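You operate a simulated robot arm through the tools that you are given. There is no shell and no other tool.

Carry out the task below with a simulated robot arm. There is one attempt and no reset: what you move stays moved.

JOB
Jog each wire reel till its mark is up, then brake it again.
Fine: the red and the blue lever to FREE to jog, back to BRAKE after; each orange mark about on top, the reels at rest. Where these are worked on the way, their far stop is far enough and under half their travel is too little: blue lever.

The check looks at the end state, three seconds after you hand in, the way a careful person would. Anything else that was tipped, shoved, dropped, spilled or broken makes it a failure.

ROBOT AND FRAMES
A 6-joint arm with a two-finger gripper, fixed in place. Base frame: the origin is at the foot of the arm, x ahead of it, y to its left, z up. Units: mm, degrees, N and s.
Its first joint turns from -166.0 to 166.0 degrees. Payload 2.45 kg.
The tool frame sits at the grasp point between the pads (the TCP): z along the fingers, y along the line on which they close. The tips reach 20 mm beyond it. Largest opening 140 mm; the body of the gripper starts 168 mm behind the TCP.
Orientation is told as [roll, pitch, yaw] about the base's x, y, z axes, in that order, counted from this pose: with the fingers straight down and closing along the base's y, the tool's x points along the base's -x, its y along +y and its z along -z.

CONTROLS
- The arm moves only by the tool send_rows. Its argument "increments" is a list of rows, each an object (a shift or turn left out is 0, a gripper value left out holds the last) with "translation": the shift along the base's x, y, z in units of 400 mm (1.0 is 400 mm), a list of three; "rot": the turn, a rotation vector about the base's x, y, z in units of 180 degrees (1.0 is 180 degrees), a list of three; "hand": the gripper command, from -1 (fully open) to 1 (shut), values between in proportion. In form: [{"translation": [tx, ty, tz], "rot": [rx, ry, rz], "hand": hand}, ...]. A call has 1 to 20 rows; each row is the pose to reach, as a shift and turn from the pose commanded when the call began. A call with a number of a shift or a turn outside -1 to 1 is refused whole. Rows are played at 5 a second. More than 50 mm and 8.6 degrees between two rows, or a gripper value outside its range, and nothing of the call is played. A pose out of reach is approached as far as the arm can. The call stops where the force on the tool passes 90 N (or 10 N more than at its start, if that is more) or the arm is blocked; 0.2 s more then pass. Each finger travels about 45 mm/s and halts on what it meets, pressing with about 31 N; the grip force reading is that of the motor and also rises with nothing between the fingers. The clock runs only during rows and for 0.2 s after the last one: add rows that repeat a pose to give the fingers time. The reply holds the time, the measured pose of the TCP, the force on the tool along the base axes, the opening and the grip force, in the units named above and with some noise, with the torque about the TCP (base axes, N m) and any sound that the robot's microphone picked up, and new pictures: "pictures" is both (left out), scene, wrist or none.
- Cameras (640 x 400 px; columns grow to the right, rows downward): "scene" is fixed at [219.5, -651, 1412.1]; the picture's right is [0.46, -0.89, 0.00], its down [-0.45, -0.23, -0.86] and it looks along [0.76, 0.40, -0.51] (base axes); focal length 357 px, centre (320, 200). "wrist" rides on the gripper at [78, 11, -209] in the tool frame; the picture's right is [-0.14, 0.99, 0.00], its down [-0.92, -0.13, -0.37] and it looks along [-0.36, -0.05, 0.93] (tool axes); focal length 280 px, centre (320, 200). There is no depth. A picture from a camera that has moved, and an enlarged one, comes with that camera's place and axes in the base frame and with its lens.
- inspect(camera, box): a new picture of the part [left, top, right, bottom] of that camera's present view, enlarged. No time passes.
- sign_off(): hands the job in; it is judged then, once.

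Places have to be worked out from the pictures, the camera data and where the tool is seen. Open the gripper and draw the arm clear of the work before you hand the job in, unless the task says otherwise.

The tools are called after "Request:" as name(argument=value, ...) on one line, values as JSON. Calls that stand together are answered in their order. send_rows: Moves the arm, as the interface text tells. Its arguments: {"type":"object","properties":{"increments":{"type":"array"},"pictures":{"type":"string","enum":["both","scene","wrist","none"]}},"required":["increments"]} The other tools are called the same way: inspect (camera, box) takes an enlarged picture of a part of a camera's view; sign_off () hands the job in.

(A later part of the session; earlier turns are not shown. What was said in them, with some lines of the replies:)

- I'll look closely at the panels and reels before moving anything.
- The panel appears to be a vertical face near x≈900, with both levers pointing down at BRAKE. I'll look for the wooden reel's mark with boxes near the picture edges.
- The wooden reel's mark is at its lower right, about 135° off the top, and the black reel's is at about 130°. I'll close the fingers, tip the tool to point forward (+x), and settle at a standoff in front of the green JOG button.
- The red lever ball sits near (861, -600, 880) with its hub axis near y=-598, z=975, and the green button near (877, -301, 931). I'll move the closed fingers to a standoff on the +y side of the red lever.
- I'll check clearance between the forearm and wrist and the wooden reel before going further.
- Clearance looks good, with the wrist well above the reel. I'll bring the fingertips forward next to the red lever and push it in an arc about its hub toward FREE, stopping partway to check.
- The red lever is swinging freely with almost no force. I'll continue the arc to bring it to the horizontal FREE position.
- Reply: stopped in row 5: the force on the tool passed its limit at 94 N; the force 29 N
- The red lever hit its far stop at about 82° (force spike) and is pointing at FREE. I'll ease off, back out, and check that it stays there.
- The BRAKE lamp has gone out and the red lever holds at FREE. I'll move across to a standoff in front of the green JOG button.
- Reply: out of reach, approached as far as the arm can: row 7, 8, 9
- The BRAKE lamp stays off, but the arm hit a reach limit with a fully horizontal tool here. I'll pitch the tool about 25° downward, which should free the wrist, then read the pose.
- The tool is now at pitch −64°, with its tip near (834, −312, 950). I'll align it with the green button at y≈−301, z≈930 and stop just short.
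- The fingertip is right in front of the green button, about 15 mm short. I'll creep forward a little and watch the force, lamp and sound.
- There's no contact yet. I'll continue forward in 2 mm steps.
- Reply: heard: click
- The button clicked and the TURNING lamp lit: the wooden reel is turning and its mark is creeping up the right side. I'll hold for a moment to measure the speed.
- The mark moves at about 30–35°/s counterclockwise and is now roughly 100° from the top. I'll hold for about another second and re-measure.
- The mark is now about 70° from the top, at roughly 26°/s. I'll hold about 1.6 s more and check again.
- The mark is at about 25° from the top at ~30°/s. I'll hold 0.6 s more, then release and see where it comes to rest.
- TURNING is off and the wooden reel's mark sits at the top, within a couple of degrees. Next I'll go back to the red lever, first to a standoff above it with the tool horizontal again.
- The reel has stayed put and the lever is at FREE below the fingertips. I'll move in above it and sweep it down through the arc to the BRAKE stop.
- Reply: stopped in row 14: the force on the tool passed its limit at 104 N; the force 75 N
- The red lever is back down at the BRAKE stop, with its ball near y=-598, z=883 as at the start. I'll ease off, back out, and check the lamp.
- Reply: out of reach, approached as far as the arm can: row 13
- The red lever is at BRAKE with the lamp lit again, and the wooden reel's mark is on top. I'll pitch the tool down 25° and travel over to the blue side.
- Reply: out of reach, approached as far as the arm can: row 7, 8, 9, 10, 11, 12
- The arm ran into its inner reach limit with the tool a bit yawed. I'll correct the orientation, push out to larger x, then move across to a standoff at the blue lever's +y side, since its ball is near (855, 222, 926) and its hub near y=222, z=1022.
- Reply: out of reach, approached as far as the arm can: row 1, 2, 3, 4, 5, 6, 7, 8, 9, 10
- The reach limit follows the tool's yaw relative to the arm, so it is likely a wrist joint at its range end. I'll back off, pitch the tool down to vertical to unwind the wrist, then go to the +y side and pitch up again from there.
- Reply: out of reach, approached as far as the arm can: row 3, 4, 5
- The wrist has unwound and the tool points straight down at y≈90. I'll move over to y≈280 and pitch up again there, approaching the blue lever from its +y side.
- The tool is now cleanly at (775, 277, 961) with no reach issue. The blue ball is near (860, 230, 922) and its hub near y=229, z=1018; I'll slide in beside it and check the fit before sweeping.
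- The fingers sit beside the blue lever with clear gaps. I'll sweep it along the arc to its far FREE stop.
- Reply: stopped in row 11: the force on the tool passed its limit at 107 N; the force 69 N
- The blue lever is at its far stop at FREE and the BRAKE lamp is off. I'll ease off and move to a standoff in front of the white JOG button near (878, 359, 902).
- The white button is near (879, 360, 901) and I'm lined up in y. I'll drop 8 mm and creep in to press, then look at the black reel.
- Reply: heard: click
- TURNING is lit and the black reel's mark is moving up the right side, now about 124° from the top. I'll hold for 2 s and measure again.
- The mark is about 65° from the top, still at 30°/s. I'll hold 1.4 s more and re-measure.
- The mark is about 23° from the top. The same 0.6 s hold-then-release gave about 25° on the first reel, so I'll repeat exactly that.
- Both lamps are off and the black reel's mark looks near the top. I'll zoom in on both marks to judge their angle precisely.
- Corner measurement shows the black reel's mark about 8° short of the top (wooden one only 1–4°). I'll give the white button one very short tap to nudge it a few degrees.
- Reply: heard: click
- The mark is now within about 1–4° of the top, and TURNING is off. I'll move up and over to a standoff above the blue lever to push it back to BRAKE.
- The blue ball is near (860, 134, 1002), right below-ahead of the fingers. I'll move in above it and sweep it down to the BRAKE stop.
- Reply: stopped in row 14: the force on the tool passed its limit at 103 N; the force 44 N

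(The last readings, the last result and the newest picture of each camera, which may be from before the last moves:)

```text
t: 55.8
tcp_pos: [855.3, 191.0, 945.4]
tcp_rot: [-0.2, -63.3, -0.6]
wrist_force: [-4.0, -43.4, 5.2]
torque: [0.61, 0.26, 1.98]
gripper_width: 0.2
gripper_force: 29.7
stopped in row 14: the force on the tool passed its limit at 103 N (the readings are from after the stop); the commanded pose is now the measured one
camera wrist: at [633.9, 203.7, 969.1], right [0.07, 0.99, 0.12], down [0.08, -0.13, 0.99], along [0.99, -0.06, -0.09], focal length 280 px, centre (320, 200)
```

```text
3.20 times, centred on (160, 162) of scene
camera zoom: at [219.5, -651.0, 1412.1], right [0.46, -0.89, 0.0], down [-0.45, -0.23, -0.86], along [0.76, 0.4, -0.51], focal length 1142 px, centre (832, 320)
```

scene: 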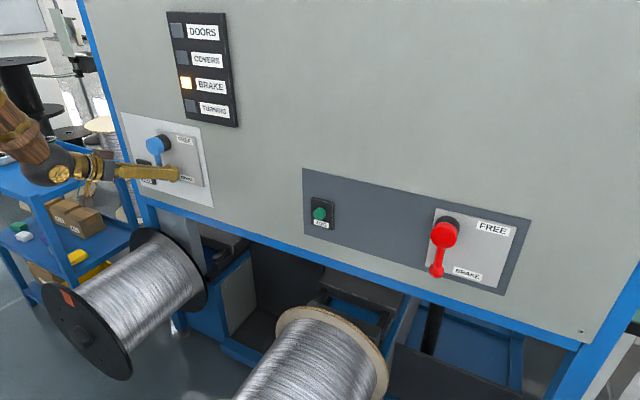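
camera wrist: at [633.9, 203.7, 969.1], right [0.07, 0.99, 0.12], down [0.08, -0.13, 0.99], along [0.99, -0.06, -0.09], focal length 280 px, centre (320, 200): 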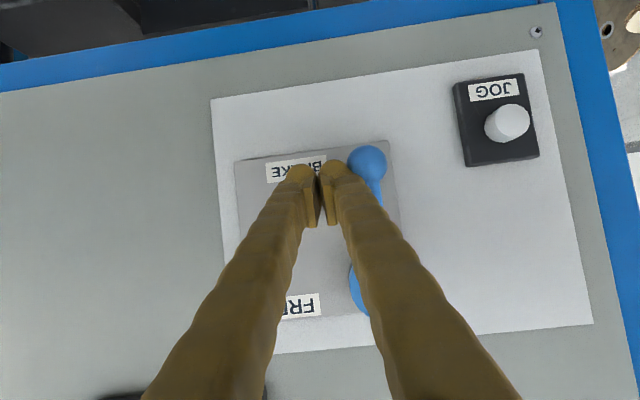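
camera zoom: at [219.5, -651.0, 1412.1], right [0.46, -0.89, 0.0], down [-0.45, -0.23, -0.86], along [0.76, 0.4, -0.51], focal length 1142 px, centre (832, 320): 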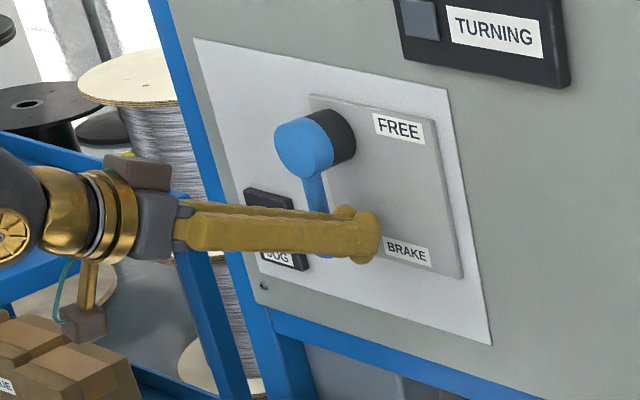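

BRAKE is lit again and the blue lever is at its stop. I'll back off, withdraw well clear, and open the gripper.

Request:
send_rows(increments=[{"translation": [0, -0.03, 0]}, {"translation": [-0.08, -0.04, 0.01]}, {"translation": [-0.18, -0.05, 0.05]}, {"translation": [-0.27, -0.05, 0.12]}, {"translation": [-0.33, -0.05, 0.2]}, {"translation": [-0.38, -0.05, 0.29]}, {"translation": [-0.38, -0.05, 0.34], "hand": -1}, {"translation": [-0.38, -0.05, 0.34], "hand": -1}, {"translation": [-0.38, -0.05, 0.34], "hand": -1}, {"translation": [-0.38, -0.05, 0.34], "hand": -1}, {"translation": [-0.38, -0.05, 0.34], "hand": -1}, {"translation": [-0.38, -0.05, 0.34], "hand": -1}, {"translation": [-0.38, -0.05, 0.34], "hand": -1}, {"translation": [-0.38, -0.05, 0.34], "hand": -1}])

Request:
inspect(camera="scene", box=[60, 100, 260, 225])

Request:
inspect(camera="scene", box=[40, 270, 110, 330])

Request:
inspect(camera="scene", box=[60, 380, 440, 400])

Request:
inspect(camera="scene", box=[300, 160, 540, 310])

```text
t: 56.1
tcp_pos: [857.0, 190.2, 944.5]
tcp_rot: [-0.1, -63.4, -0.4]
wrist_force: [-4.7, -10.4, 4.0]
torque: [-0.13, 0.02, 0.09]
gripper_width: 0.2
gripper_force: 29.3
stopped in row 1: the force on the tool passed its limit at 124 N (the readings are from after the stop); the commanded pose is now the measured one
camera wrist: at [634.2, 202.6, 968.8], right [0.07, 0.99, 0.12], down [0.08, -0.13, 0.99], along [0.99, -0.06, -0.09], focal length 280 px, centre (320, 200)
```

scene: 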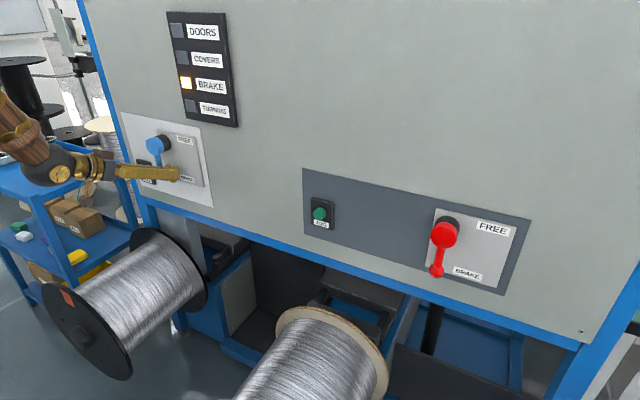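
wrist: 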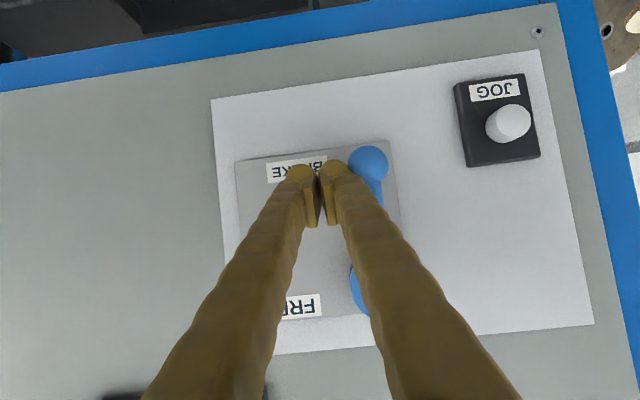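

```text
3.20 times, centred on (160, 162) of scene
camera zoom: at [219.5, -651.0, 1412.1], right [0.46, -0.89, 0.0], down [-0.45, -0.23, -0.86], along [0.76, 0.4, -0.51], focal length 1142 px, centre (832, 320)
```

zoom: 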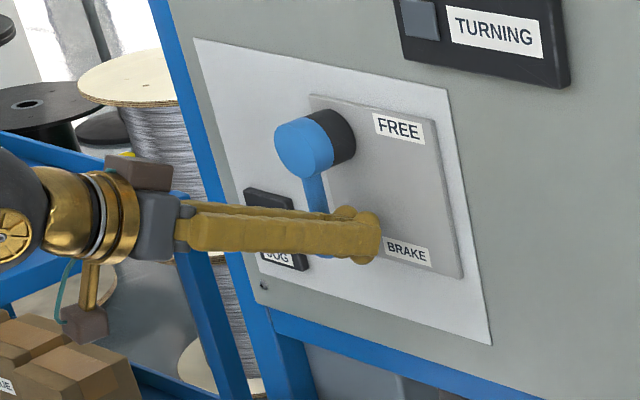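

```text
6.67 times, centred on (75, 300) of scene
camera zoom: at [219.5, -651.0, 1412.1], right [0.46, -0.89, 0.0], down [-0.45, -0.23, -0.86], along [0.76, 0.4, -0.51], focal length 2380 px, centre (1953, -467)
```

zoom: 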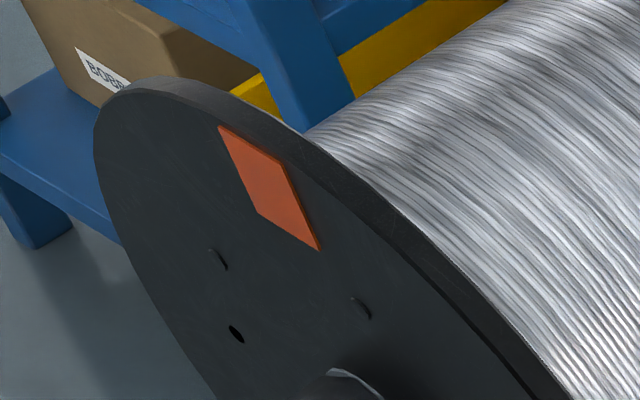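

```text
1.68 times, centred on (250, 390) of scene
camera zoom: at [219.5, -651.0, 1412.1], right [0.46, -0.89, 0.0], down [-0.45, -0.23, -0.86], along [0.76, 0.4, -0.51], focal length 601 px, centre (438, -120)
```

zoom: 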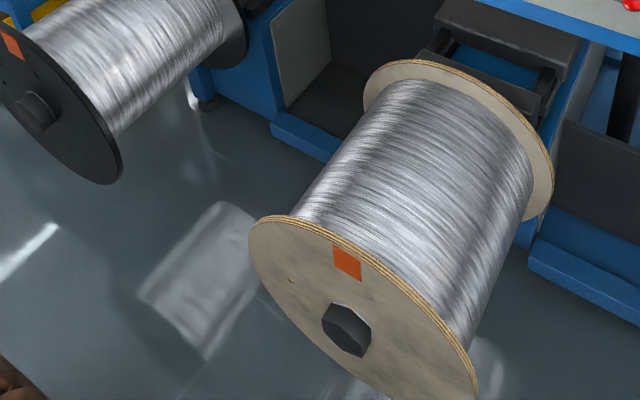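

```text
2.67 times, centred on (420, 235) of scene
camera zoom: at [219.5, -651.0, 1412.1], right [0.46, -0.89, 0.0], down [-0.45, -0.23, -0.86], along [0.76, 0.4, -0.51], focal length 952 px, centre (53, 107)
```

zoom: 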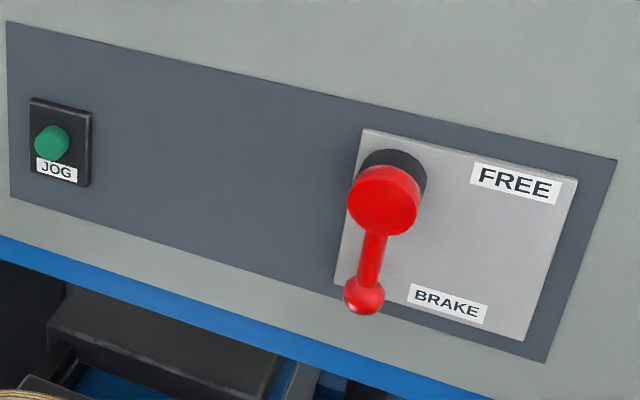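

The transient contact force stopped that call at once; the residual load is now only about 10 N. I'll retry the retreat gently.

Request:
send_rows(increments=[{"translation": [0, -0.01, 0]}, {"translation": [0, -0.025, 0]}, {"translation": [0, -0.04, 0]}, {"translation": [-0.08, -0.05, 0.01]}, {"translation": [-0.18, -0.05, 0.05]}, {"translation": [-0.27, -0.05, 0.12]}, {"translation": [-0.33, -0.05, 0.2]}, {"translation": [-0.38, -0.05, 0.29]}, {"translation": [-0.38, -0.05, 0.34], "hand": -1}, {"translation": [-0.38, -0.05, 0.34], "hand": -1}, {"translation": [-0.38, -0.05, 0.34], "hand": -1}, {"translation": [-0.38, -0.05, 0.34], "hand": -1}, {"translation": [-0.38, -0.05, 0.34], "hand": -1}, {"translation": [-0.38, -0.05, 0.34], "hand": -1}, {"translation": [-0.38, -0.05, 0.34], "hand": -1}, {"translation": [-0.38, -0.05, 0.34], "hand": -1}, {"translation": [-0.38, -0.05, 0.34], "hand": -1}])

Request:
inspect(camera="scene", box=[60, 100, 260, 225])

Request:
inspect(camera="scene", box=[20, 210, 220, 390])

```text
t: 59.7
tcp_pos: [704.6, 170.2, 1079.9]
tcp_rot: [-0.2, -63.4, -0.2]
wrist_force: [-0.1, 0.8, 1.4]
torque: [-0.01, 0.02, -0.02]
gripper_width: 140.1
gripper_force: 0.0
camera wrist: at [483.4, 183.4, 1103.7], right [0.07, 0.99, 0.12], down [0.08, -0.13, 0.99], along [0.99, -0.06, -0.09], focal length 280 px, centre (320, 200)
```

scene: 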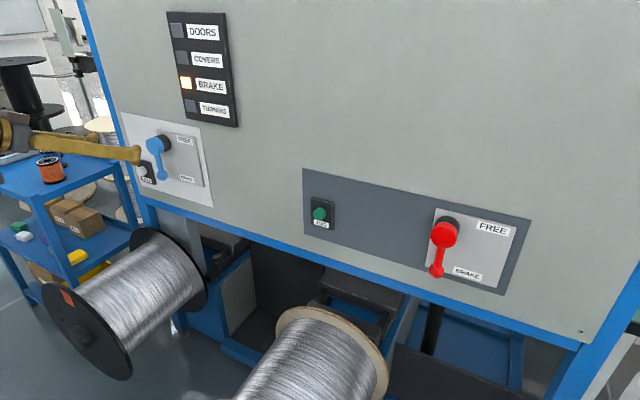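
wrist: 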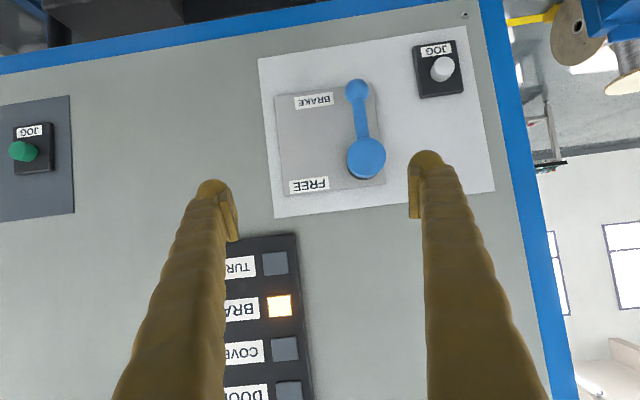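

```text
3.20 times, centred on (160, 162) of scene
camera zoom: at [219.5, -651.0, 1412.1], right [0.46, -0.89, 0.0], down [-0.45, -0.23, -0.86], along [0.76, 0.4, -0.51], focal length 1142 px, centre (832, 320)
```

zoom: 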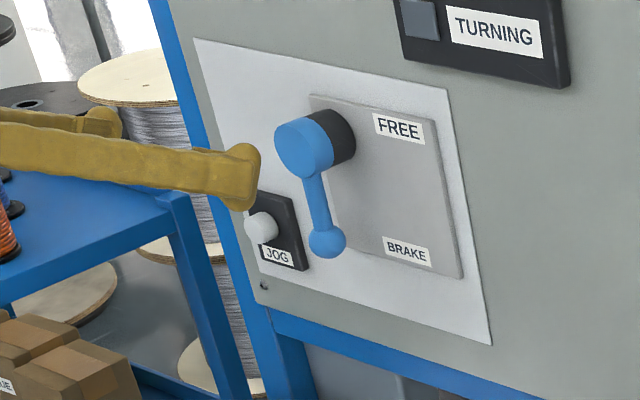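

```text
2.22 times, centred on (120, 300) of scene
camera zoom: at [219.5, -651.0, 1412.1], right [0.46, -0.89, 0.0], down [-0.45, -0.23, -0.86], along [0.76, 0.4, -0.51], focal length 793 px, centre (764, -22)
```

zoom: 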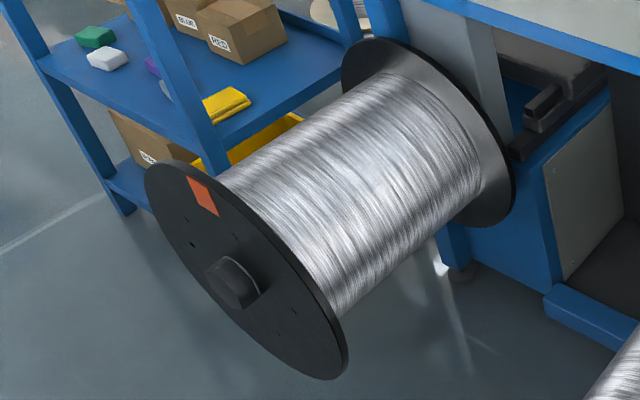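

Everything matches the goal: both levers are at BRAKE as they started, the BRAKE lamp is lit and TURNING is off. Both orange marks are on top, the gripper is open and the arm is about 150 mm clear of the controls, so I'm handing in.

Request:
sign_off()

```text
The job is handed in.
```

Both wire reels have their orange marks up and are braked again; the job is handed in.

- **Wooden reel (red lever):** I moved the red lever to FREE and held the green JOG button. The mark stopped about 1–4° short of the top. The red lever is back against its BRAKE stop.
- **Black reel (blue lever):** I moved the blue lever to its far FREE stop and held the white JOG button. One extra short tap brought the mark from about 8° short to about 1–4° from the top. The blue lever is back against its BRAKE stop.

In the last pictures the BRAKE lamp is lit, TURNING is off and both reels are at rest. The gripper is open, about 150 mm clear of the controls. I saw nothing else moved.

The mark angles are estimates from the scene camera pictures.
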